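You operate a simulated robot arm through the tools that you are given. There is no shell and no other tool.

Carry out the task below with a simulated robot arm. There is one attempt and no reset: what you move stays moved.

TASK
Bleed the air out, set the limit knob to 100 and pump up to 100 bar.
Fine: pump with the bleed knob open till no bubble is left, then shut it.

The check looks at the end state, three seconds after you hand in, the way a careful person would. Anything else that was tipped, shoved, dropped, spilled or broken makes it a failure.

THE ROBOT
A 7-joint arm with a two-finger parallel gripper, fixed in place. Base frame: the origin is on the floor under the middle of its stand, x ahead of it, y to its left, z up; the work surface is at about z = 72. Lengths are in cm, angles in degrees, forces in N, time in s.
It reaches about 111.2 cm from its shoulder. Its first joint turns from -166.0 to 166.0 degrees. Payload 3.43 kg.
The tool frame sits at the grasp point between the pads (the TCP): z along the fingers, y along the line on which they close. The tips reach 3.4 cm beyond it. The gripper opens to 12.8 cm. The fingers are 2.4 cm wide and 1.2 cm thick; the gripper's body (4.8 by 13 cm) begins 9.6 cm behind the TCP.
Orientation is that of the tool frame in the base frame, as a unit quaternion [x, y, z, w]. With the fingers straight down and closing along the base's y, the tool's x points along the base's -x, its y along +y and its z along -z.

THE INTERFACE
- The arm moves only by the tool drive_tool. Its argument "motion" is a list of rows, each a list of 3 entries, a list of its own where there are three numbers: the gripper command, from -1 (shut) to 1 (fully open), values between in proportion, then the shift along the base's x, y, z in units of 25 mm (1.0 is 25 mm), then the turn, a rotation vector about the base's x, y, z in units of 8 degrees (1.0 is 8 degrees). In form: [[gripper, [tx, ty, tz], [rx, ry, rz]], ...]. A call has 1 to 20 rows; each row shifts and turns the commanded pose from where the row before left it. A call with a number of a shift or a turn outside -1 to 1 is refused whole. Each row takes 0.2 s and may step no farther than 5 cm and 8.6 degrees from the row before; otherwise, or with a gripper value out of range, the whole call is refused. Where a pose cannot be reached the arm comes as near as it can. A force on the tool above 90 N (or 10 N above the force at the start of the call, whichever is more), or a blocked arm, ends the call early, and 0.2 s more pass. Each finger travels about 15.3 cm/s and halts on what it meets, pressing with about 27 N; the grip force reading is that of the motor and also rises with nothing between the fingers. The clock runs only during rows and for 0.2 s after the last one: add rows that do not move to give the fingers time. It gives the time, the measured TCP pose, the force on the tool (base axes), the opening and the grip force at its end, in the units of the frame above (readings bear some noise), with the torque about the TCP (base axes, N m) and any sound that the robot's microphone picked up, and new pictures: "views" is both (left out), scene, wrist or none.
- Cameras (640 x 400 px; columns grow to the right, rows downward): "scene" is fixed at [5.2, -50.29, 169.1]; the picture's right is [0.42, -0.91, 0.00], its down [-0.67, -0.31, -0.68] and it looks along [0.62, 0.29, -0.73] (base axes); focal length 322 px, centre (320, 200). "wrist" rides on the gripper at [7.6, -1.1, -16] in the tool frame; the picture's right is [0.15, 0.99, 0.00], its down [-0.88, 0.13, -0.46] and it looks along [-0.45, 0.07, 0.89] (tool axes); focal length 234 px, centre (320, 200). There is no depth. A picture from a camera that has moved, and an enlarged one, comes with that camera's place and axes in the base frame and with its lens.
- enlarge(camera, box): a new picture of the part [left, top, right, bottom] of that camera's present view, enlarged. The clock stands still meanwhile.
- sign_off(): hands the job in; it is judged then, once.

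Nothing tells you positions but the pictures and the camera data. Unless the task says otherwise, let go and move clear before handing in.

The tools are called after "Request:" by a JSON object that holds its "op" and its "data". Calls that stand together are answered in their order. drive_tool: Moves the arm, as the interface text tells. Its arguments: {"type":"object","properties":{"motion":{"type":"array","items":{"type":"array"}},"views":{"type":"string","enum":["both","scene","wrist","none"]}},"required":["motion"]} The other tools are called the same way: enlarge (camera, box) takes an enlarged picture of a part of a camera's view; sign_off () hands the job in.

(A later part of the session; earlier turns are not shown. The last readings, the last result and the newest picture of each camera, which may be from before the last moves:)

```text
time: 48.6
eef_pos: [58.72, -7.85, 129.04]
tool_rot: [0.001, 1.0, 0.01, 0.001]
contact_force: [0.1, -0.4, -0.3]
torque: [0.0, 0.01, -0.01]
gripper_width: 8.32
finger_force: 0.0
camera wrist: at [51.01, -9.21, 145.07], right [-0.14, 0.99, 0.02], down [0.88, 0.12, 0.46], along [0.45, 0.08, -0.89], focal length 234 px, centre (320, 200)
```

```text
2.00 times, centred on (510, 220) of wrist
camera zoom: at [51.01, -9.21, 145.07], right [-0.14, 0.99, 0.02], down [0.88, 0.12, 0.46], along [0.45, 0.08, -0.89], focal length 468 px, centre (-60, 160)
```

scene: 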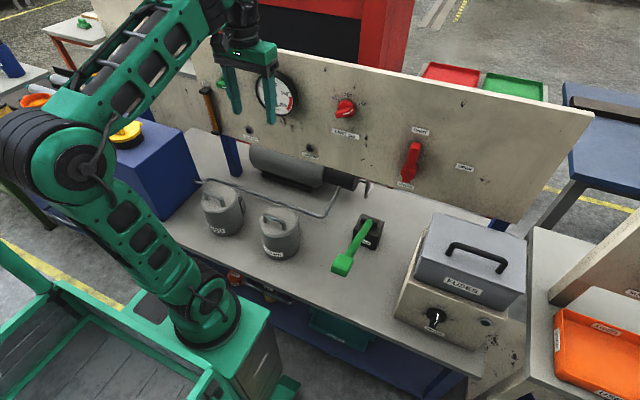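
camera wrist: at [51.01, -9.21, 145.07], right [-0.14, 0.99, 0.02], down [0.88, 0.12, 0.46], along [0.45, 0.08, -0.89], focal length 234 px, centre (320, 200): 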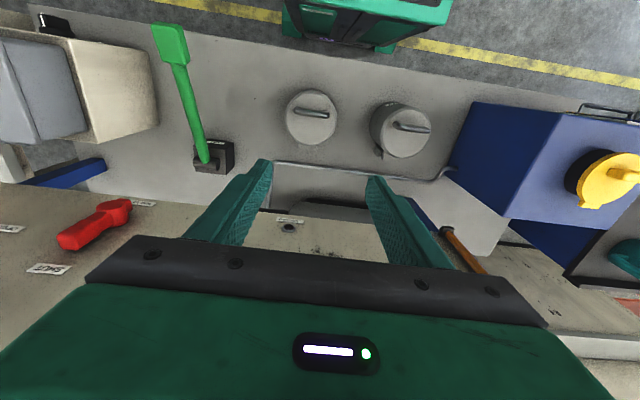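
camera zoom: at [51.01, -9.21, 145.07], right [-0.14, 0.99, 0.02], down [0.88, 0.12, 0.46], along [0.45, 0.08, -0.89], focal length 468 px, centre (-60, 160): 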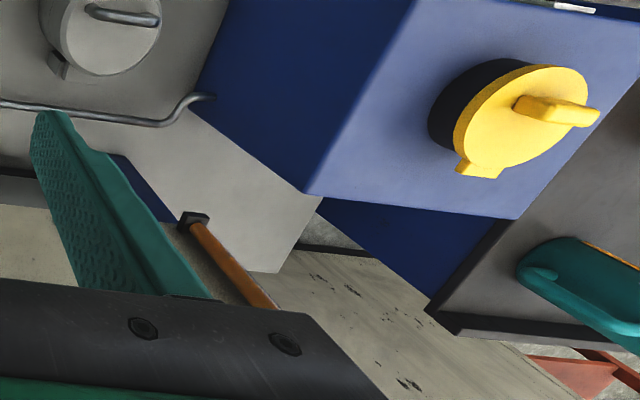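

The sight glass is now clear with no bubbles left. Next I'll shut the green knob: move the closed fingers over the tail (left) end of the bar and press down, then square it up by squeezing.

Request:
{"op": "drive_tool", "data": {"motion": [[-0.5, [0.38, 0.95, 0.05], [-0.03, 0, 0]], [-1, [0.38, 0.95, 0.05], [-0.03, 0, 0]], [-1, [0.38, 0.95, 0.05], [-0.03, 0, 0]], [-1, [0.38, 0.95, 0.05], [-0.03, 0, 0]], [-1, [0.38, 0.95, 0.05], [-0.02, 0, 0]], [-1, [0.38, 0.95, 0], [0, 0, 0]], [-1, [0.38, 0.95, 0], [0, 0, 0]], [-1, [0.38, 0.95, 0], [0, -0.375, 0]], [-1, [0.38, 0.95, 0], [0, -0.375, 0]], [-1, [0.38, 0.95, 0], [0, -0.375, 0]], [-1, [0.38, 0.95, 0], [0, -0.375, 0]], [-1, [0.38, 0.95, 0], [0, -0.375, 0]], [-1, [0.7, 0, -0.2], [0, 0, 0]], [-1, [0.7, 0, -0.4], [0, 0, 0]], [-1, [0.7, 0, -0.6], [0, 0, 0]], [-1, [0.68, 0, -0.2], [0, 0, 0]], [-1, [0, 0, 0], [0, 0, 0]], [-1, [0, 0, 0], [0, 0, 0]]]}}

Request:
{"op": "enlarge", "data": {"camera": "wrist", "box": [220, 100, 420, 225]}}

Request:
{"op": "enlarge", "data": {"camera": "scene", "box": [180, 50, 260, 100]}}

```text
time: 52.4
eef_pos: [77.1, 20.5, 126.28]
tool_rot: [0.0, 0.991, 0.0, 0.13]
contact_force: [0.4, 0.0, -0.6]
torque: [0.01, -0.02, 0.0]
gripper_width: 0.02
finger_force: 26.8
camera wrist: at [65.47, 19.4, 139.79], right [-0.14, 0.99, -0.04], down [0.73, 0.13, 0.67], along [0.67, 0.07, -0.74], focal length 234 px, centre (320, 200)
```

scene: 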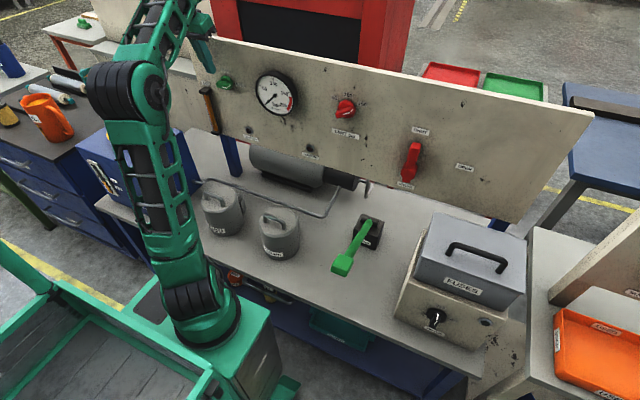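
wrist: 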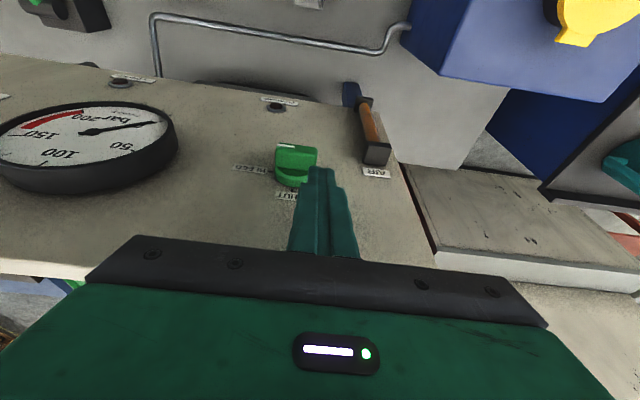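

```text
3.20 times, centred on (320, 162) of wrist
camera zoom: at [65.47, 19.4, 139.79], right [-0.14, 0.99, -0.04], down [0.73, 0.13, 0.67], along [0.67, 0.07, -0.74], focal length 749 px, centre (320, 320)
```

zoom: 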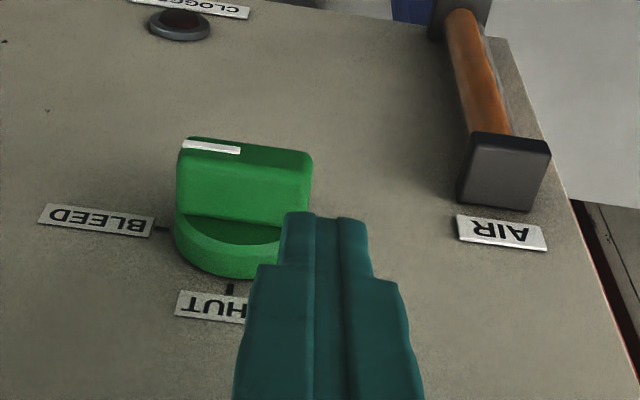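

```text
8.00 times, centred on (220, 75) of scene
camera zoom: at [5.2, -50.29, 169.1], right [0.42, -0.91, 0.0], down [-0.67, -0.31, -0.68], along [0.62, 0.29, -0.73], focal length 2576 px, centre (1120, 1200)
```

zoom: 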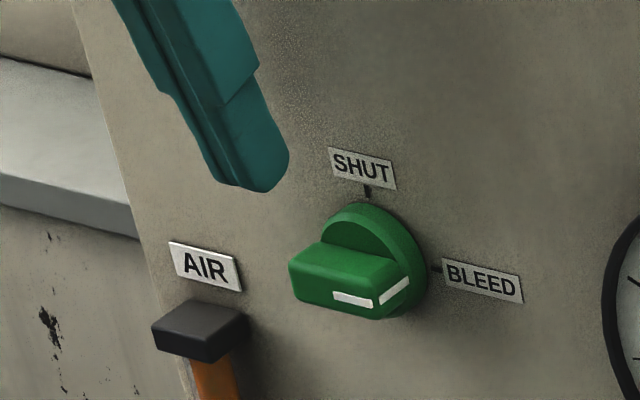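

The glass is clean from this angle too. I'm pressing down on the tail end of the bar.

Request:
{"op": "drive_tool", "data": {"motion": [[-1, [0.08, 0.06, -0.7], [0, 0, 0]], [-1, [0, 0, -0.5], [0, 0, 0]], [-1, [0, 0, -0.35], [0, 0, 0]], [-1, [0, 0, -0.3], [0, 0, 0]], [-1, [0, 0, -0.18], [0, 0, 0]], [-1, [0, 0, 0], [0, 0, 0]]]}}

Request:
{"op": "enlarge", "data": {"camera": "scene", "box": [180, 50, 260, 100]}}

Request:
{"op": "enlarge", "data": {"camera": "wrist", "box": [220, 100, 420, 225]}}

```text
time: 53.8
eef_pos: [77.27, 20.61, 121.34]
tool_rot: [0.0, 0.992, 0.002, 0.129]
contact_force: [0.0, 1.0, -0.5]
torque: [0.0, 0.0, 0.03]
gripper_width: 0.01
finger_force: 26.9
camera wrist: at [65.77, 19.59, 134.79], right [-0.14, 0.99, -0.04], down [0.73, 0.13, 0.67], along [0.67, 0.07, -0.74], focal length 234 px, centre (320, 200)
```

scene: 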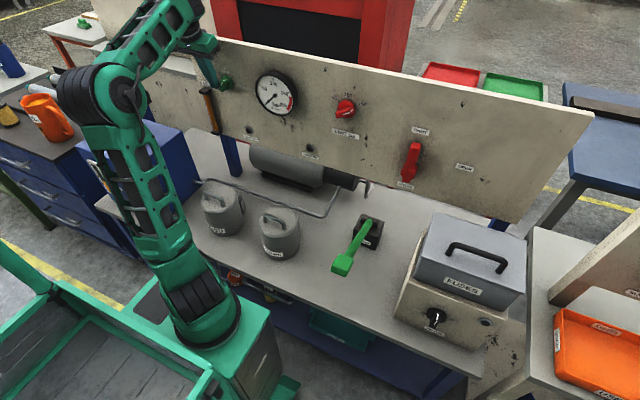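
wrist: 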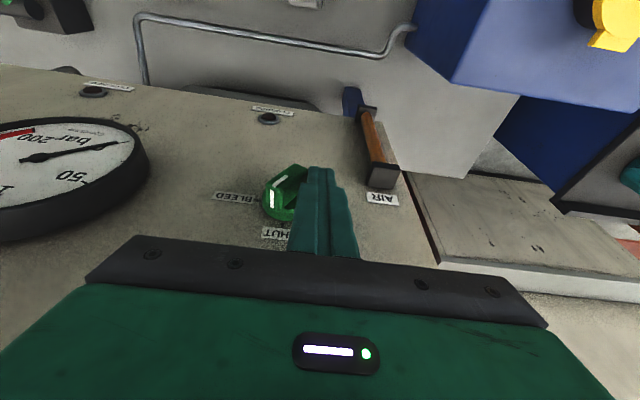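

```text
8.00 times, centred on (220, 75) of scene
camera zoom: at [5.2, -50.29, 169.1], right [0.42, -0.91, 0.0], down [-0.67, -0.31, -0.68], along [0.62, 0.29, -0.73], focal length 2576 px, centre (1120, 1200)
```

zoom: 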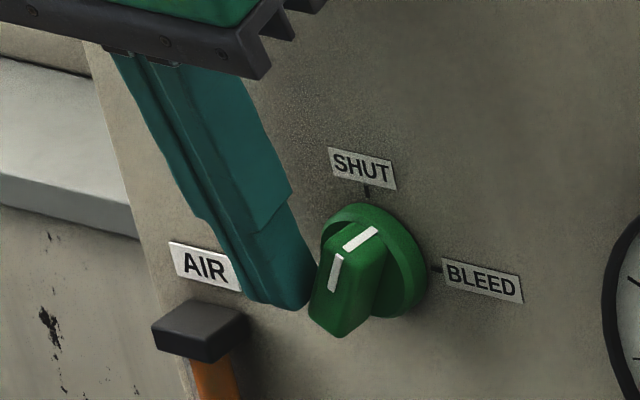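

```text
3.20 times, centred on (320, 162) of wrist
camera zoom: at [65.77, 19.59, 134.79], right [-0.14, 0.99, -0.04], down [0.73, 0.13, 0.67], along [0.67, 0.07, -0.74], focal length 749 px, centre (320, 320)
```

zoom: 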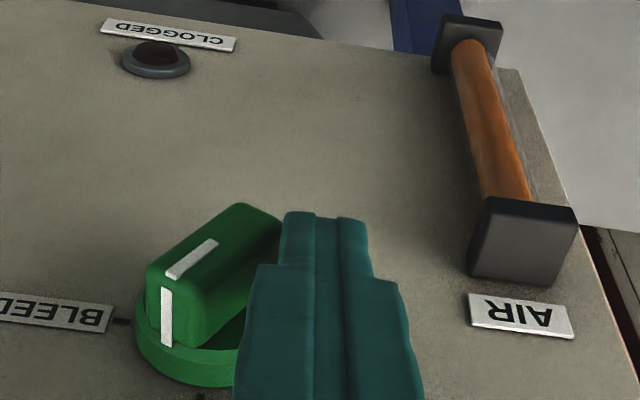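

The knob is about 25° short of SHUT. Now I'll lift, open, straddle the bar and squeeze to bring it exactly vertical.

Request:
{"op": "drive_tool", "data": {"motion": [[-1, [0, 0.1, 0.6], [0, 0, 0]], [-1, [0, 0, 0.8], [0, 0, 0]], [-0.5, [0, -0.3, 0.6], [0, 0, 0]], [0, [0, -0.4, 0], [0, 0, 0]], [0, [0, -0.4, 0], [0, 0, 0]], [0, [0, 0, 0], [0, 0, 0]], [0, [0, 0, -0.7], [0, 0, 0]], [0, [0, 0, -0.7], [0, 0, 0]], [0, [0, 0, -0.6], [0, 0, 0]], [0, [0, 0, 0], [0, 0, 0]]]}}

Request:
{"op": "enlarge", "data": {"camera": "wrist", "box": [220, 100, 420, 225]}}

Request:
{"op": "enlarge", "data": {"camera": "scene", "box": [180, 50, 260, 100]}}

```text
time: 56.0
eef_pos: [77.27, 18.03, 121.21]
tool_rot: [0.0, 0.992, 0.002, 0.13]
contact_force: [0.1, -0.1, -0.2]
torque: [-0.02, -0.03, 0.0]
gripper_width: 6.39
finger_force: 0.0
camera wrist: at [65.87, 17.0, 134.66], right [-0.14, 0.99, -0.03], down [0.73, 0.13, 0.67], along [0.66, 0.07, -0.74], focal length 234 px, centre (320, 200)
```

scene: 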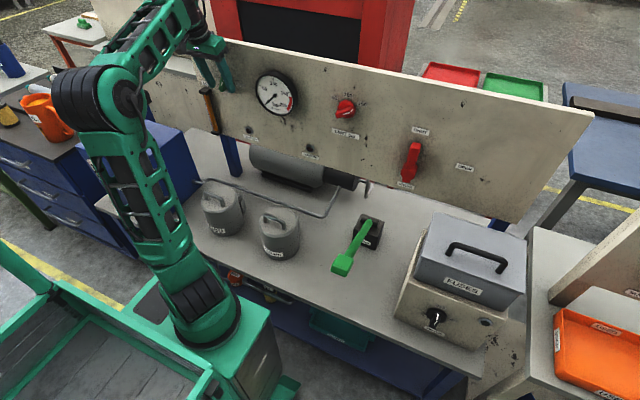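
wrist: 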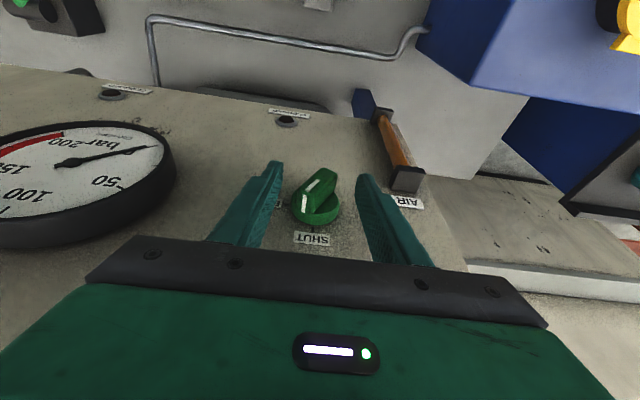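

```text
3.20 times, centred on (320, 162) of wrist
camera zoom: at [65.87, 17.0, 134.66], right [-0.14, 0.99, -0.03], down [0.73, 0.13, 0.67], along [0.66, 0.07, -0.74], focal length 749 px, centre (320, 320)
```

zoom: 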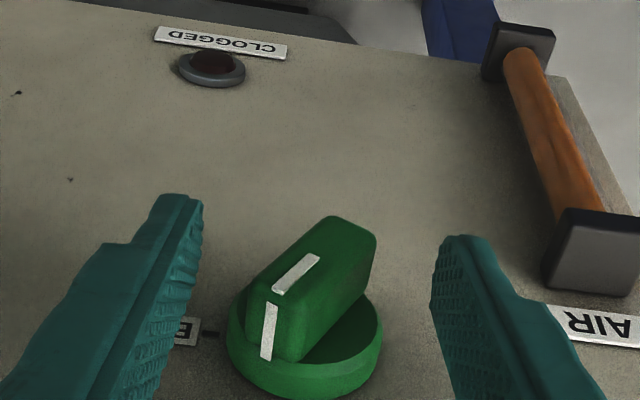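

```text
8.00 times, centred on (220, 75) of scene
camera zoom: at [5.2, -50.29, 169.1], right [0.42, -0.91, 0.0], down [-0.67, -0.31, -0.68], along [0.62, 0.29, -0.73], focal length 2576 px, centre (1120, 1200)
```

zoom: 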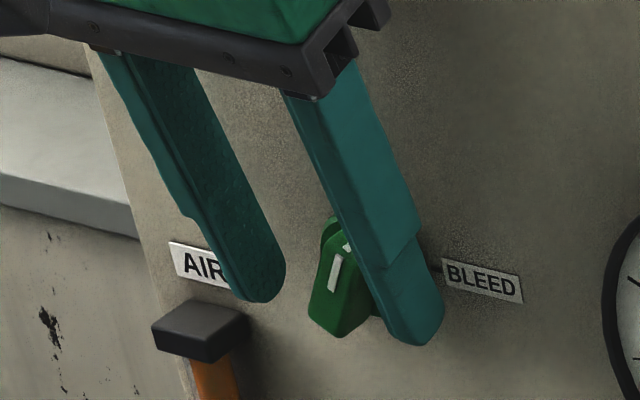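

The bar is centred between the fingers. I'm closing to square it to vertical (SHUT).

Request:
{"op": "drive_tool", "data": {"motion": [[-0.4, [0, 0, 0], [0, 0, 0]], [-0.7, [0, 0, 0], [0, 0, 0]], [-1, [0, 0, 0], [0, 0, 0]], [-1, [0, 0, 0], [0, 0, 0]], [-1, [0, 0, 0], [0, 0, 0]]]}}

Request:
{"op": "enlarge", "data": {"camera": "wrist", "box": [220, 100, 420, 225]}}

Request:
{"op": "enlarge", "data": {"camera": "scene", "box": [180, 50, 260, 100]}}

```text
time: 57.2
eef_pos: [77.34, 17.91, 121.05]
tool_rot: [0.002, 0.992, 0.002, 0.128]
contact_force: [-0.5, -10.4, -6.5]
torque: [-0.21, -0.32, 0.0]
gripper_width: 1.77
finger_force: 45.2
camera wrist: at [65.9, 16.93, 134.66], right [-0.14, 0.99, -0.03], down [0.73, 0.13, 0.67], along [0.66, 0.07, -0.74], focal length 234 px, centre (320, 200)
```

scene: 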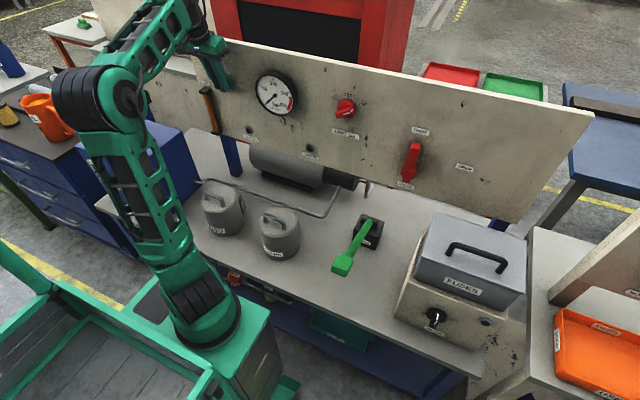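
wrist: 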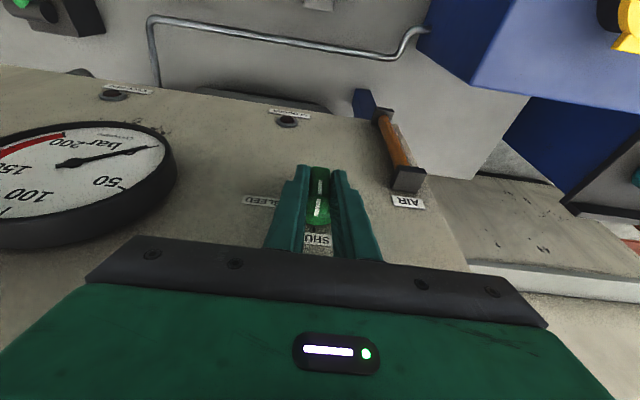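

```text
3.20 times, centred on (320, 162) of wrist
camera zoom: at [65.9, 16.93, 134.66], right [-0.14, 0.99, -0.03], down [0.73, 0.13, 0.67], along [0.66, 0.07, -0.74], focal length 749 px, centre (320, 320)
```

zoom: 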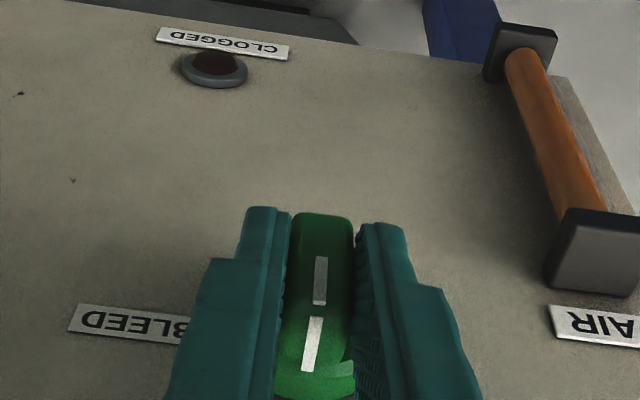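

```text
8.00 times, centred on (220, 75) of scene
camera zoom: at [5.2, -50.29, 169.1], right [0.42, -0.91, 0.0], down [-0.67, -0.31, -0.68], along [0.62, 0.29, -0.73], focal length 2576 px, centre (1120, 1200)
```

zoom: 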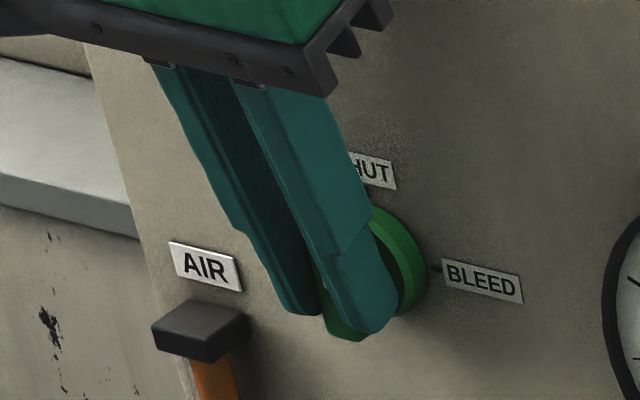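

The bar is squared to vertical. I'll release, back off to check the SHUT position, and travel to the LIMIT knob.

Request:
{"op": "drive_tool", "data": {"motion": [[-0.6, [0, 0, 0], [0, 0, 0]], [-0.2, [0, 0, 0], [0, 0, 0]], [-0.2, [0, 0, 0.8], [0, 0, 0]], [-0.2, [-0.2, 0, 0.8], [0, 0, 0]], [-0.2, [-0.8, 0, 0.8], [0, 0, 0]], [-0.5, [-0.8, -0.9, 0.4], [0, 0, 0]], [-1, [-0.8, -0.9, 0.2], [0, 0, 0]], [-1, [-0.4, -1, 0], [0, 0, 0]], [-1, [0, -1, 0], [0, 0, 0]], [-1, [0, -1, 0], [0, 0, 0]], [-1, [0, -1, 0], [0, 0, 0]], [-1, [0, -1, 0], [0, 0, 0]], [-1, [0, -1, 0], [0, 0, 0]], [-1, [0, -1, 0], [0, 0, 0]], [-1, [0, -1, 0], [0, 0, 0]], [-1, [0, -1, 0], [0, 0, 0]], [-1, [0, -1, 0], [0, 0, 0]], [-1, [0, -1, 0], [0, 0, 0]], [-1, [0, -1, 0], [0, 0, 0]], [-1, [0, -1, 0], [0, 0, 0]]]}}

Request:
{"op": "enlarge", "data": {"camera": "scene", "box": [180, 50, 300, 125]}}

Request:
{"op": "enlarge", "data": {"camera": "wrist", "box": [200, 120, 440, 270]}}

```text
time: 61.4
eef_pos: [70.09, -18.97, 128.86]
tool_rot: [0.001, 0.991, 0.0, 0.131]
contact_force: [0.7, 0.6, 0.1]
torque: [-0.01, 0.02, 0.03]
gripper_width: 0.0
finger_force: 26.9
camera wrist: at [58.48, -20.02, 142.31], right [-0.14, 0.99, -0.04], down [0.73, 0.13, 0.67], along [0.67, 0.07, -0.74], focal length 234 px, centre (320, 200)
```

scene: 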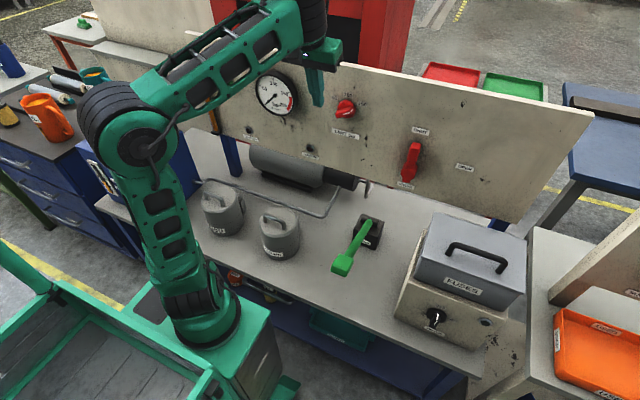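
wrist: 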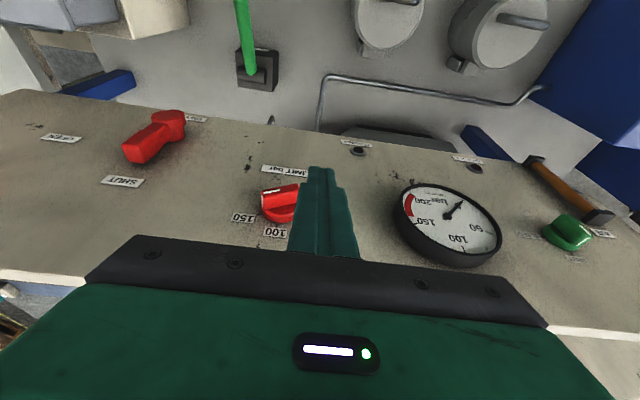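

```text
5.33 times, centred on (240, 88) of scene
camera zoom: at [5.2, -50.29, 169.1], right [0.42, -0.91, 0.0], down [-0.67, -0.31, -0.68], along [0.62, 0.29, -0.73], focal length 1718 px, centre (747, 800)
```

zoom: 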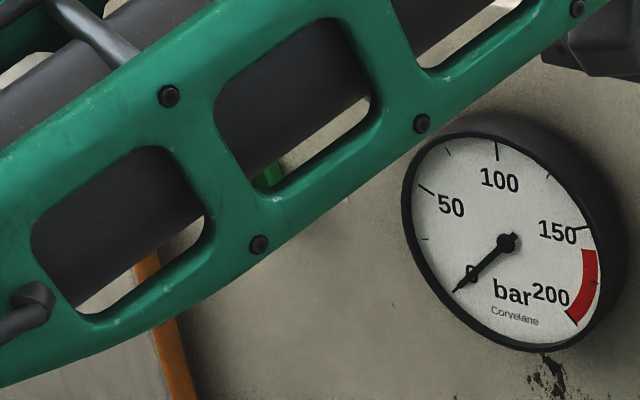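

```text
2.67 times, centred on (320, 195) of wrist
camera zoom: at [58.48, -20.02, 142.31], right [-0.14, 0.99, -0.04], down [0.73, 0.13, 0.67], along [0.67, 0.07, -0.74], focal length 624 px, centre (320, 213)
```

zoom: 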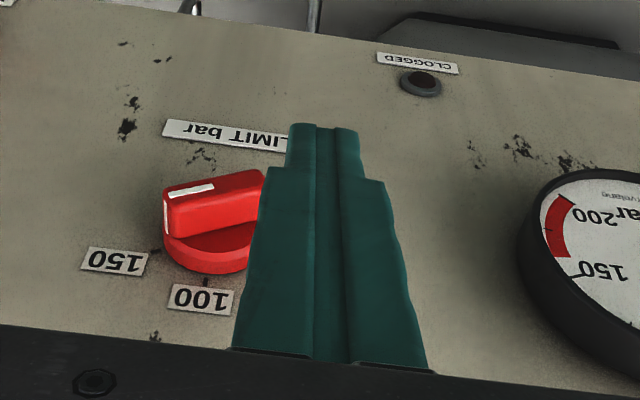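

The LIMIT knob axis works out to about y −22.9, z 119.95, with ticks at −60°, 0° and +60°; it's currently at 150. I'll hover the closed fingers over its tail (left) end and verify.

Request:
{"op": "drive_tool", "data": {"motion": [[-1, [0.85, -0.2, -0.1], [0, 0, 0]], [-1, [0.85, -0.2, -0.2], [0, 0, 0]], [-1, [0.86, -0.09, -0.24], [0, 0, 0]], [-1, [0, 0, 0], [0, 0, 0]], [-1, [0, 0, 0], [0, 0, 0]]]}}

Request:
{"op": "enlarge", "data": {"camera": "wrist", "box": [200, 120, 400, 245]}}

Request:
{"op": "enlarge", "data": {"camera": "scene", "box": [300, 70, 380, 120]}}

```text
time: 62.6
eef_pos: [76.63, -20.9, 127.65]
tool_rot: [0.009, 0.992, -0.002, 0.129]
contact_force: [3.0, 9.5, -1.5]
torque: [-1.02, 0.34, -0.25]
gripper_width: 0.0
finger_force: 27.2
camera wrist: at [64.99, -21.55, 141.16], right [-0.12, 0.99, -0.04], down [0.74, 0.12, 0.67], along [0.66, 0.05, -0.75], focal length 234 px, centre (320, 200)
```

scene: 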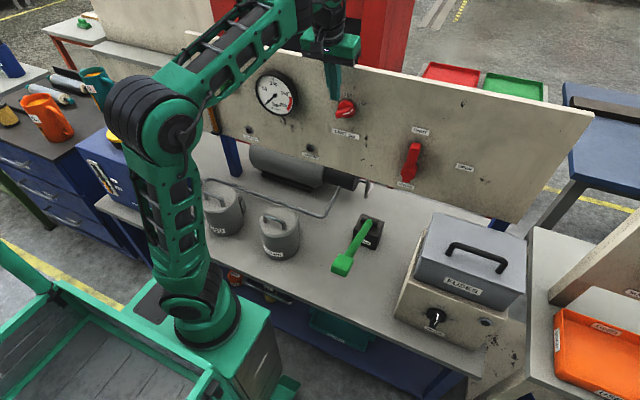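
wrist: 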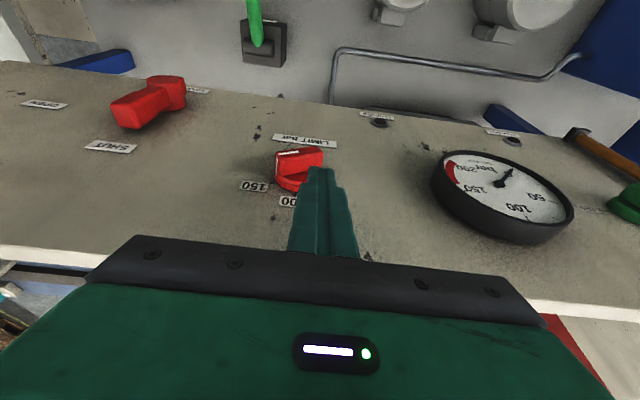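

```text
3.20 times, centred on (300, 182) of wrist
camera zoom: at [64.99, -21.55, 141.16], right [-0.12, 0.99, -0.04], down [0.74, 0.12, 0.67], along [0.66, 0.05, -0.75], focal length 749 px, centre (384, 256)
```

zoom: 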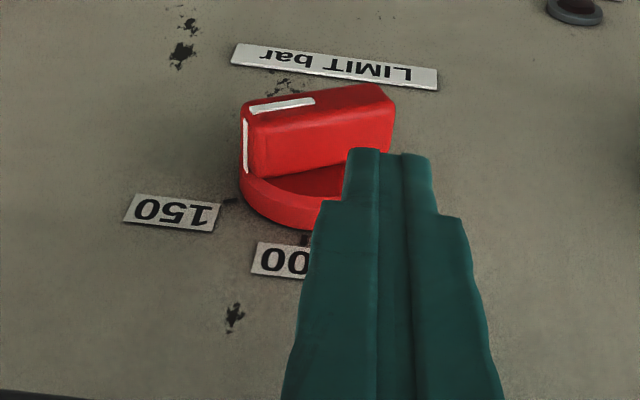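

```text
8.00 times, centred on (340, 95) of scene
camera zoom: at [5.2, -50.29, 169.1], right [0.42, -0.91, 0.0], down [-0.67, -0.31, -0.68], along [0.62, 0.29, -0.73], focal length 2576 px, centre (160, 1040)
```

zoom: 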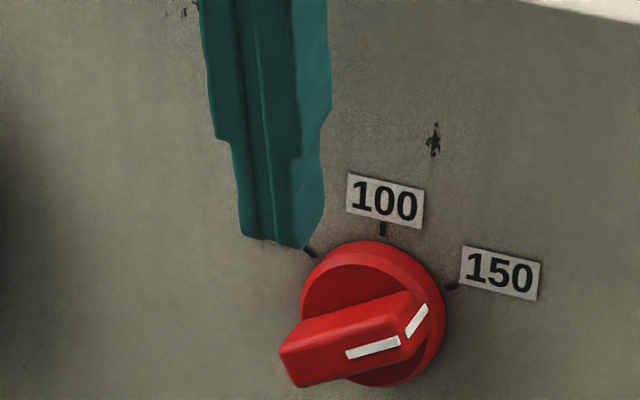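

A small unexpected side force of 9.5 N shows, and y is 0.7 cm off. I'll hold still one step to see whether it's just settling.

Request:
{"op": "drive_tool", "data": {"motion": [[-1, [0, 0, 0], [0, 0, 0]], [-1, [0, 0, 0], [0, 0, 0]]]}}

Request:
{"op": "enlarge", "data": {"camera": "scene", "box": [200, 0, 400, 125]}}

```text
time: 63.2
eef_pos: [76.72, -19.95, 127.64]
tool_rot: [0.0, 0.992, -0.002, 0.128]
contact_force: [-0.7, -0.1, 0.3]
torque: [-0.02, 0.01, 0.0]
gripper_width: 0.02
finger_force: 27.4
camera wrist: at [65.24, -20.87, 141.14], right [-0.14, 0.99, -0.04], down [0.73, 0.13, 0.67], along [0.66, 0.06, -0.75], focal length 234 px, centre (320, 200)
```

scene: 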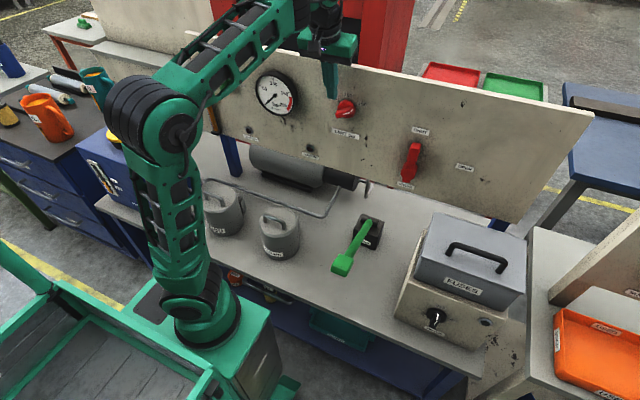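
wrist: 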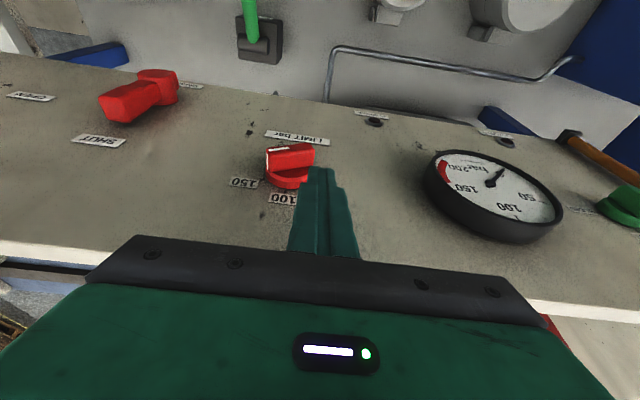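

```text
3.20 times, centred on (300, 62) of scene
camera zoom: at [5.2, -50.29, 169.1], right [0.42, -0.91, 0.0], down [-0.67, -0.31, -0.68], along [0.62, 0.29, -0.73], focal length 1030 px, centre (384, 640)
```

zoom: 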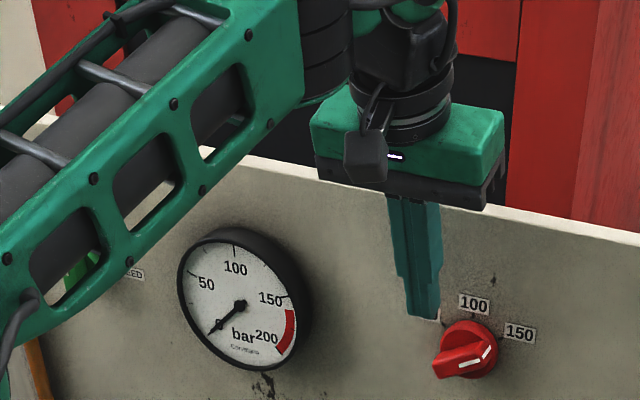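

That was just transient motion; it's now settled with zero force at (76.7, −20.0, 127.6). One close-up to fix the knob's exact place before pressing.

Request:
{"op": "enlarge", "data": {"camera": "wrist", "box": [200, 120, 400, 245]}}

```text
3.20 times, centred on (300, 182) of wrist
camera zoom: at [65.24, -20.87, 141.14], right [-0.14, 0.99, -0.04], down [0.73, 0.13, 0.67], along [0.66, 0.06, -0.75], focal length 749 px, centre (384, 256)
```

zoom: 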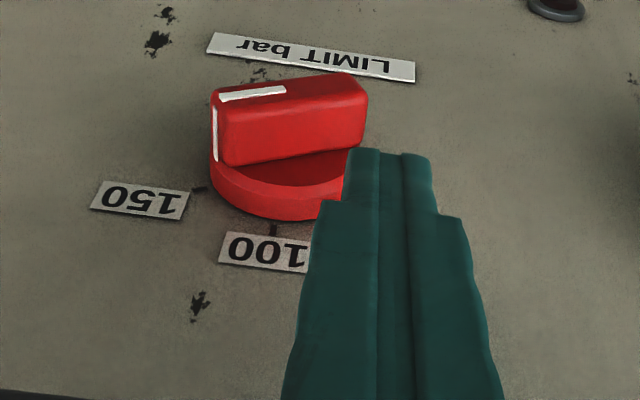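

Knob axis ≈ (y −23.0, z 119.6). I'm shifting slightly and pressing down on the tail end to rotate it from 150 towards 100.

Request:
{"op": "drive_tool", "data": {"motion": [[-1, [0.19, -0.22, -0.4], [0, 0, 0]], [-1, [0, 0, -0.6], [0, 0, 0]], [-1, [0, 0, -0.4], [0, 0, 0]], [-1, [0, 0, -0.35], [0, 0, 0]], [-1, [0, 0, -0.35], [0, 0, 0]], [-1, [0, 0, 0], [0, 0, 0]]]}}

Request:
{"op": "enlarge", "data": {"camera": "scene", "box": [300, 70, 380, 120]}}

Request:
{"op": "enlarge", "data": {"camera": "wrist", "box": [200, 120, 400, 245]}}

```text
time: 64.6
eef_pos: [77.16, -20.52, 122.17]
tool_rot: [0.001, 0.992, -0.001, 0.128]
contact_force: [-0.7, 0.8, -0.5]
torque: [0.0, -0.02, 0.01]
gripper_width: 0.0
finger_force: 27.0
camera wrist: at [65.6, -21.56, 135.7], right [-0.14, 0.99, -0.04], down [0.74, 0.13, 0.66], along [0.66, 0.06, -0.75], focal length 234 px, centre (320, 200)
```

scene: 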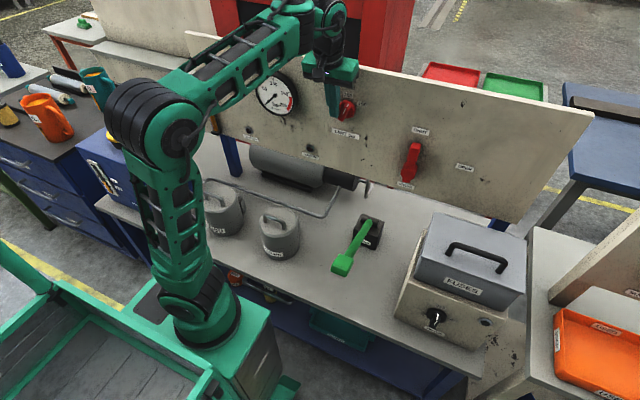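
wrist: 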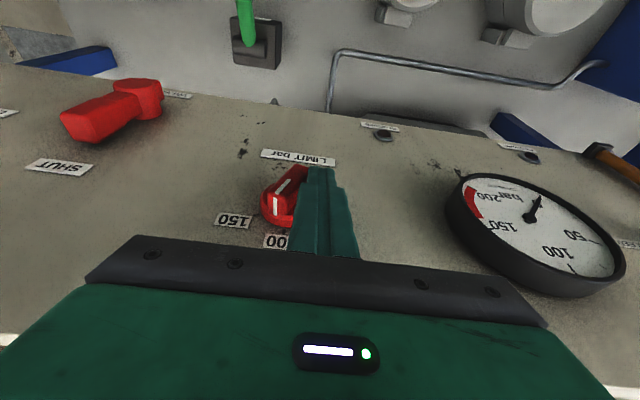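

```text
8.00 times, centred on (340, 95) of scene
camera zoom: at [5.2, -50.29, 169.1], right [0.42, -0.91, 0.0], down [-0.67, -0.31, -0.68], along [0.62, 0.29, -0.73], focal length 2576 px, centre (160, 1040)
```

zoom: 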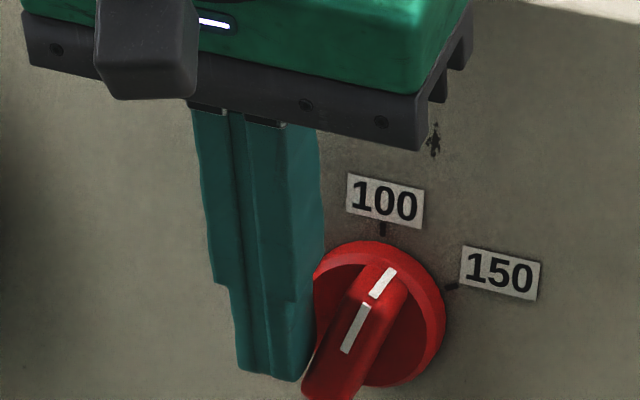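

```text
3.20 times, centred on (300, 182) of wrist
camera zoom: at [65.6, -21.56, 135.7], right [-0.14, 0.99, -0.04], down [0.74, 0.13, 0.66], along [0.66, 0.06, -0.75], focal length 749 px, centre (384, 256)
```

zoom: 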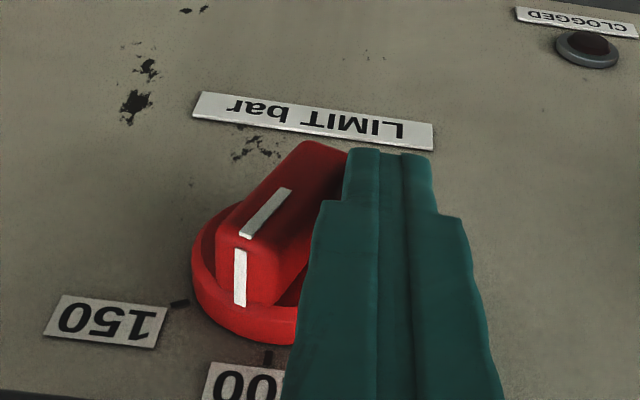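

About 25° from 100 now. I'll lift, open, straddle the bar and lower around it.

Request:
{"op": "drive_tool", "data": {"motion": [[-1, [0, 0.1, 0.6], [0, 0, 0]], [-1, [0, 0, 0.8], [0, 0, 0]], [-0.5, [0, -0.3, 0.6], [0, 0, 0]], [0.1, [0, -0.4, 0], [0, 0, 0]], [0.1, [0, -0.4, 0], [0, 0, 0]], [0.1, [0, 0, 0], [0, 0, 0]], [0.1, [0, 0, -0.75], [0, 0, 0]], [0.1, [0, 0, -0.75], [0, 0, 0]], [0.1, [0, 0, -0.74], [0, 0, 0]], [0.1, [0, 0, 0], [0, 0, 0]], [0.1, [0, 0, 0], [0, 0, 0]]]}}

Request:
{"op": "enlarge", "data": {"camera": "wrist", "box": [200, 120, 440, 270]}}

Request:
{"op": "enlarge", "data": {"camera": "scene", "box": [180, 50, 380, 175]}}

```text
time: 67.0
eef_pos: [77.12, -23.06, 121.33]
tool_rot: [-0.001, 0.992, -0.001, 0.129]
contact_force: [-0.1, 0.1, 0.0]
torque: [-0.03, 0.05, -0.02]
gripper_width: 7.02
finger_force: 0.0
camera wrist: at [65.55, -24.12, 134.91], right [-0.14, 0.99, -0.04], down [0.74, 0.13, 0.67], along [0.66, 0.06, -0.75], focal length 234 px, centre (320, 200)
```

scene: 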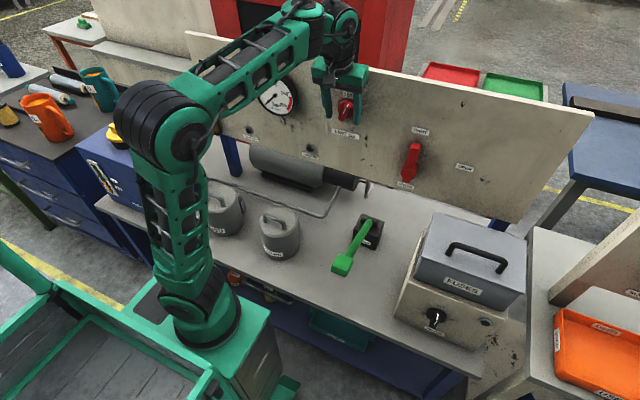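
wrist: 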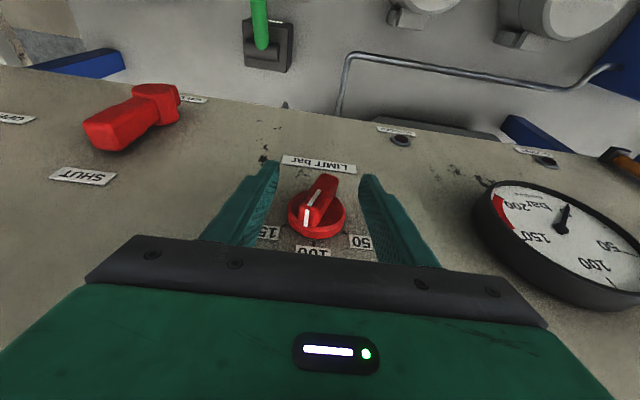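

```text
2.67 times, centred on (320, 195) of wrist
camera zoom: at [65.55, -24.12, 134.91], right [-0.14, 0.99, -0.04], down [0.74, 0.13, 0.67], along [0.66, 0.06, -0.75], focal length 624 px, centre (320, 213)
```

zoom: 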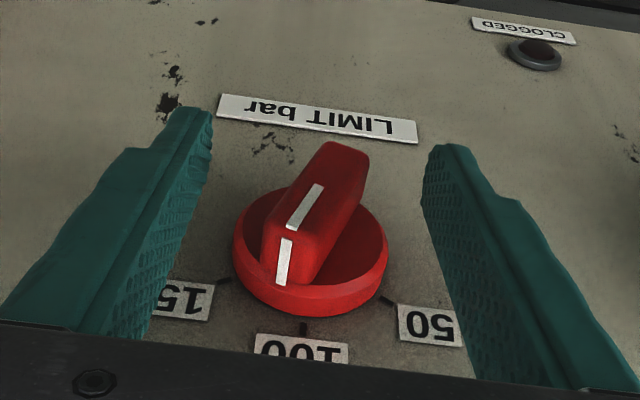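

```text
3.20 times, centred on (280, 112) of scene
camera zoom: at [5.2, -50.29, 169.1], right [0.42, -0.91, 0.0], down [-0.67, -0.31, -0.68], along [0.62, 0.29, -0.73], focal length 1030 px, centre (448, 480)
```

zoom: 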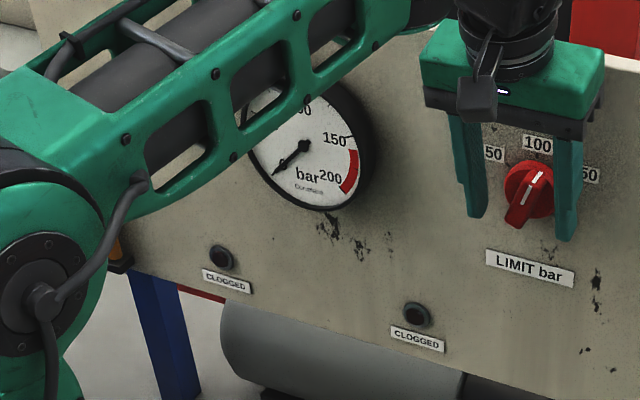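

Centred over the bar; the 50, 100 and 150 ticks are all visible. I'm squeezing to square it to 100.

Request:
{"op": "drive_tool", "data": {"motion": [[-0.3, [0, 0, 0], [0, 0, 0]], [-0.6, [0, 0, 0], [0, 0, 0]], [-1, [0, 0, 0], [0, 0, 0]], [-1, [0, 0, 0], [0, 0, 0]], [-1, [0, 0, 0], [0, 0, 0]]]}}

Request:
{"op": "enlarge", "data": {"camera": "wrist", "box": [200, 120, 440, 270]}}

Request:
{"op": "enlarge", "data": {"camera": "scene", "box": [300, 70, 380, 120]}}

```text
time: 68.2
eef_pos: [77.05, -22.96, 121.31]
tool_rot: [0.0, 0.992, 0.0, 0.129]
contact_force: [-1.5, 9.4, -1.7]
torque: [0.13, 0.32, 0.16]
gripper_width: 1.8
finger_force: 44.6
camera wrist: at [65.56, -24.03, 134.93], right [-0.14, 0.99, -0.04], down [0.74, 0.13, 0.66], along [0.66, 0.07, -0.75], focal length 234 px, centre (320, 200)
```

scene: 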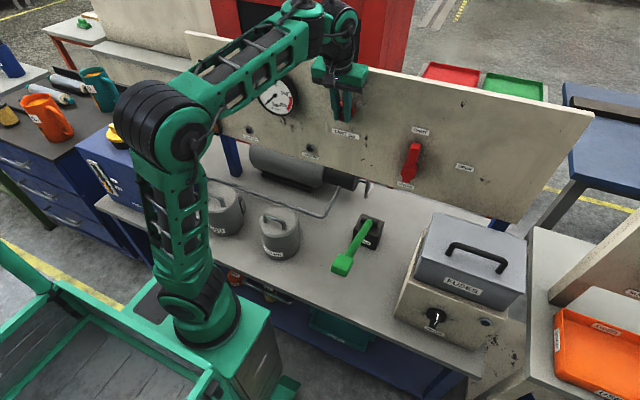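
wrist: 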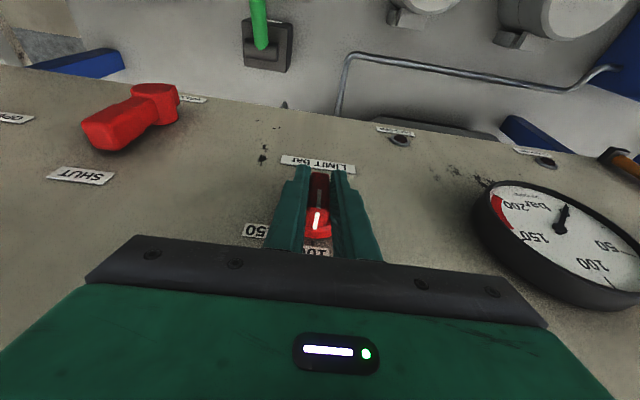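

```text
2.67 times, centred on (320, 195) of wrist
camera zoom: at [65.56, -24.03, 134.93], right [-0.14, 0.99, -0.04], down [0.74, 0.13, 0.66], along [0.66, 0.07, -0.75], focal length 624 px, centre (320, 213)
```

zoom: 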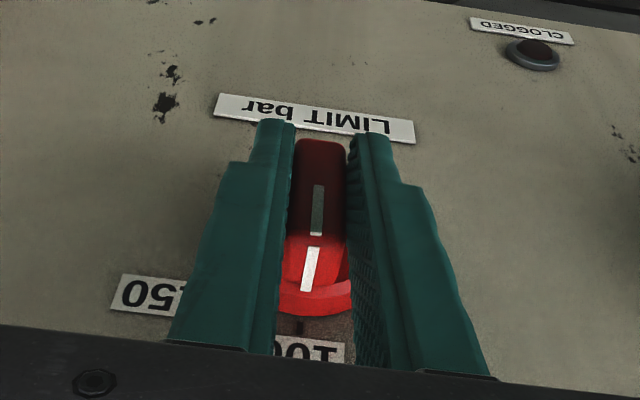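

```text
8.00 times, centred on (340, 95) of scene
camera zoom: at [5.2, -50.29, 169.1], right [0.42, -0.91, 0.0], down [-0.67, -0.31, -0.68], along [0.62, 0.29, -0.73], focal length 2576 px, centre (160, 1040)
```

zoom: 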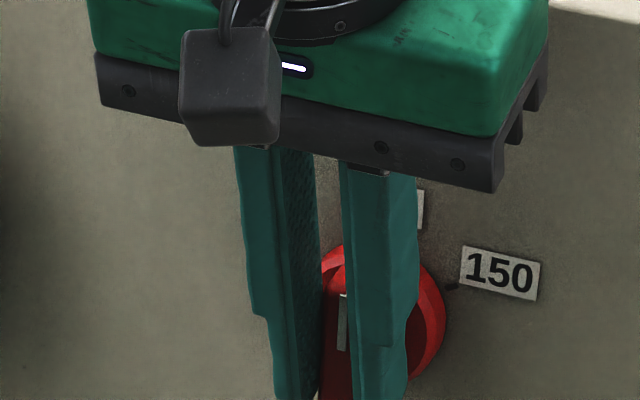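

The pointer is lined up with 100. I'm releasing, lifting away and returning to the pump lever while checking both knobs.

Request:
{"op": "drive_tool", "data": {"motion": [[-0.6, [0, 0, 0], [0, 0, 0]], [-0.2, [0, 0, 0], [0, 0, 0]], [-0.2, [0, 0, 0.8], [0, 0, 0]], [-0.2, [-0.2, 0, 0.8], [0, 0, 0]], [0.2, [-0.85, 0, 0.8], [0, 0, 0]], [0.2, [-0.88, 0, 0], [0, 0.375, 0]], [0.2, [-0.88, -0.5, 0], [0, 0.375, 0]], [0.2, [-0.88, -0.5, 0], [0, 0.375, 0]], [0.2, [-0.88, -0.5, 0], [0, 0.375, 0]], [0.2, [-0.88, -0.5, 0], [0, 0.375, 0]], [0.2, [-0.88, -0.5, -0.6], [0, 0, 0]], [0.2, [-0.88, -0.5, -0.6], [0, 0, 0]], [0.2, [-0.88, -0.5, -0.6], [0, 0, 0]], [0.2, [-0.88, -0.5, -0.6], [0, 0, 0]], [0.2, [-0.88, -0.5, -0.6], [0, 0, 0]], [0.2, [-0.88, -0.5, -0.6], [0, 0, 0]], [0.2, [0, 0, -0.6], [0, 0, 0]], [0.2, [0, 0, 0], [0, 0, 0]], [0.2, [0, 0, 0], [0, 0, 0]]]}}

Request:
{"op": "enlarge", "data": {"camera": "scene", "box": [300, 70, 380, 120]}}

Request:
{"op": "enlarge", "data": {"camera": "scene", "box": [180, 50, 300, 125]}}

```text
time: 72.2
eef_pos: [49.56, -35.84, 116.92]
tool_rot: [0.0, 1.0, 0.001, 0.001]
contact_force: [-0.3, -0.5, 0.2]
torque: [0.0, 0.01, 0.0]
gripper_width: 7.67
finger_force: 0.0
camera wrist: at [42.01, -36.84, 132.84], right [-0.15, 0.99, 0.0], down [0.88, 0.13, 0.46], along [0.45, 0.07, -0.89], focal length 234 px, centre (320, 200)
```

scene: 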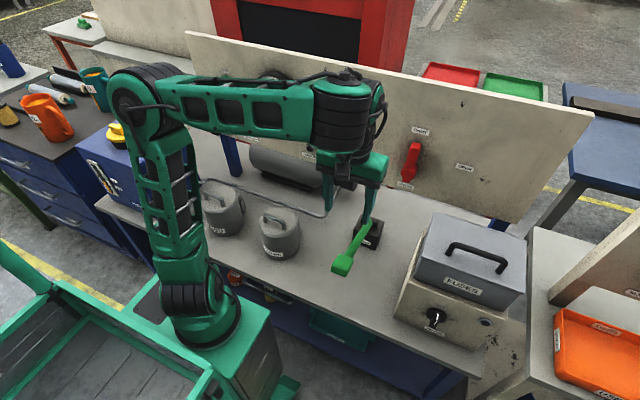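
wrist: 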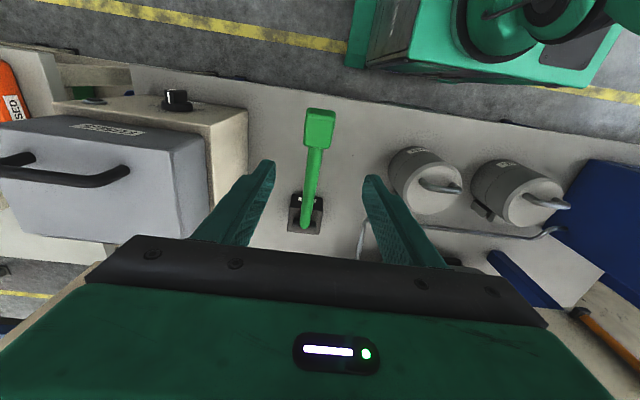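

```text
8.00 times, centred on (340, 95) of scene
camera zoom: at [5.2, -50.29, 169.1], right [0.42, -0.91, 0.0], down [-0.67, -0.31, -0.68], along [0.62, 0.29, -0.73], focal length 2576 px, centre (160, 1040)
```

zoom: 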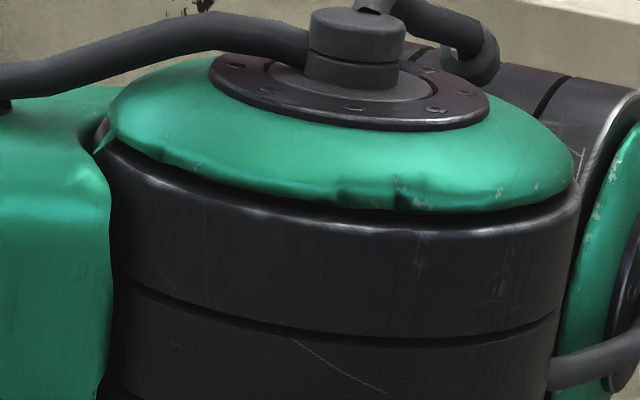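

```text
5.33 times, centred on (240, 88) of scene
camera zoom: at [5.2, -50.29, 169.1], right [0.42, -0.91, 0.0], down [-0.67, -0.31, -0.68], along [0.62, 0.29, -0.73], focal length 1718 px, centre (747, 800)
```

zoom: 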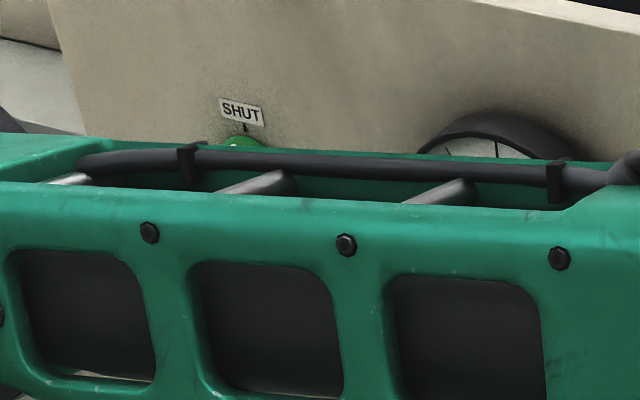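

Now I'll descend to the paddle again with the tool tilting 20° to match the lever at its top.

Request:
{"op": "drive_tool", "data": {"motion": [[0.2, [0, 0, -1], [0, 0.28, 0]], [0.2, [0, 0, -1], [0, 0.28, 0]], [0.2, [0, 0, -1], [0, 0.28, 0]], [0.2, [0, 0, -1], [0, 0.28, 0]], [0.2, [0, 0, -1], [0, 0.28, 0]], [0.2, [0, 0, -1], [0, 0.28, 0]], [0.2, [0, 0, -1], [0, 0.28, 0]], [0.2, [0, -0.05, -1], [0, 0.28, 0]], [0.2, [0.05, -0.05, -0.9], [0, 0.26, 0]], [0.2, [0.06, 0, -0.6], [0, 0, 0]], [0.2, [0, 0, 0], [0, 0, 0]], [0.2, [0, 0, 0], [0, 0, 0]]]}}

Request:
{"op": "enlarge", "data": {"camera": "wrist", "box": [200, 80, 440, 230]}}

Request:
{"op": "enlarge", "data": {"camera": "scene", "box": [200, 50, 400, 175]}}

```text
time: 74.8
eef_pos: [50.04, -35.84, 93.22]
tool_rot: [0.001, 0.985, 0.001, -0.172]
contact_force: [-0.2, -0.2, 0.5]
torque: [-0.01, 0.0, -0.04]
gripper_width: 7.69
finger_force: 0.0
camera wrist: at [48.24, -36.85, 110.8], right [-0.14, 0.99, 0.05], down [0.98, 0.13, 0.13], along [0.12, 0.07, -0.99], focal length 234 px, centre (320, 200)
```

scene: 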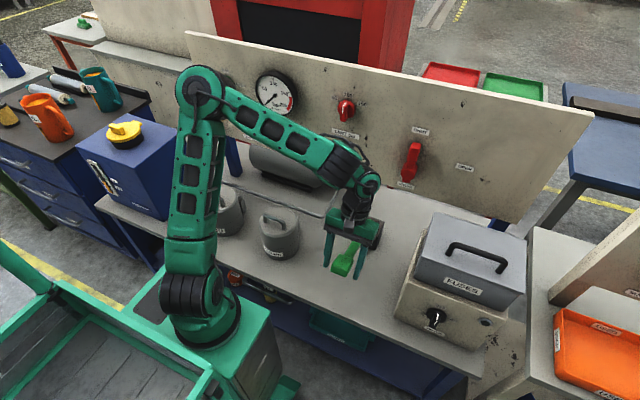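
wrist: 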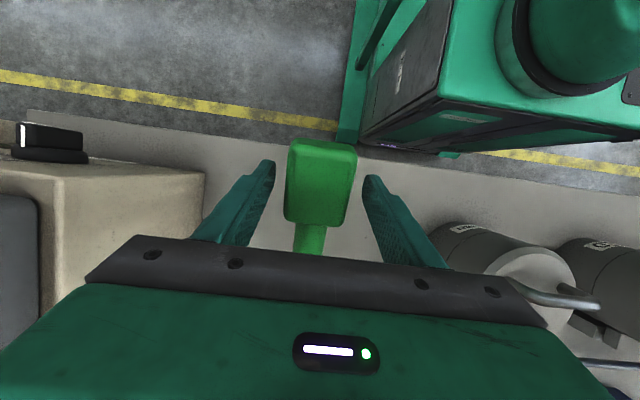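

```text
2.67 times, centred on (320, 155) of wrist
camera zoom: at [48.24, -36.85, 110.8], right [-0.14, 0.99, 0.05], down [0.98, 0.13, 0.13], along [0.12, 0.07, -0.99], focal length 624 px, centre (320, 320)
```

zoom: 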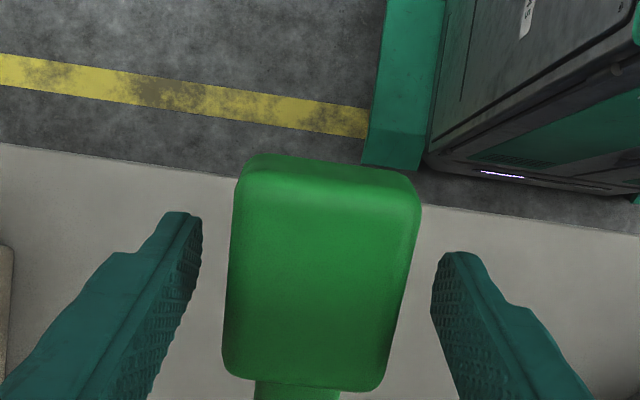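

```text
3.20 times, centred on (300, 112) of scene
camera zoom: at [5.2, -50.29, 169.1], right [0.42, -0.91, 0.0], down [-0.67, -0.31, -0.68], along [0.62, 0.29, -0.73], focal length 1030 px, centre (384, 480)
```

zoom: 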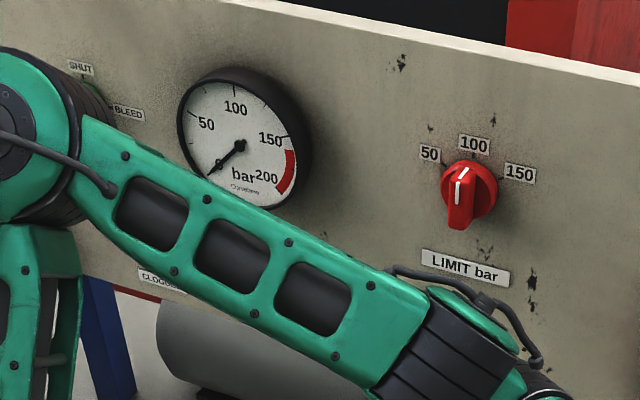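

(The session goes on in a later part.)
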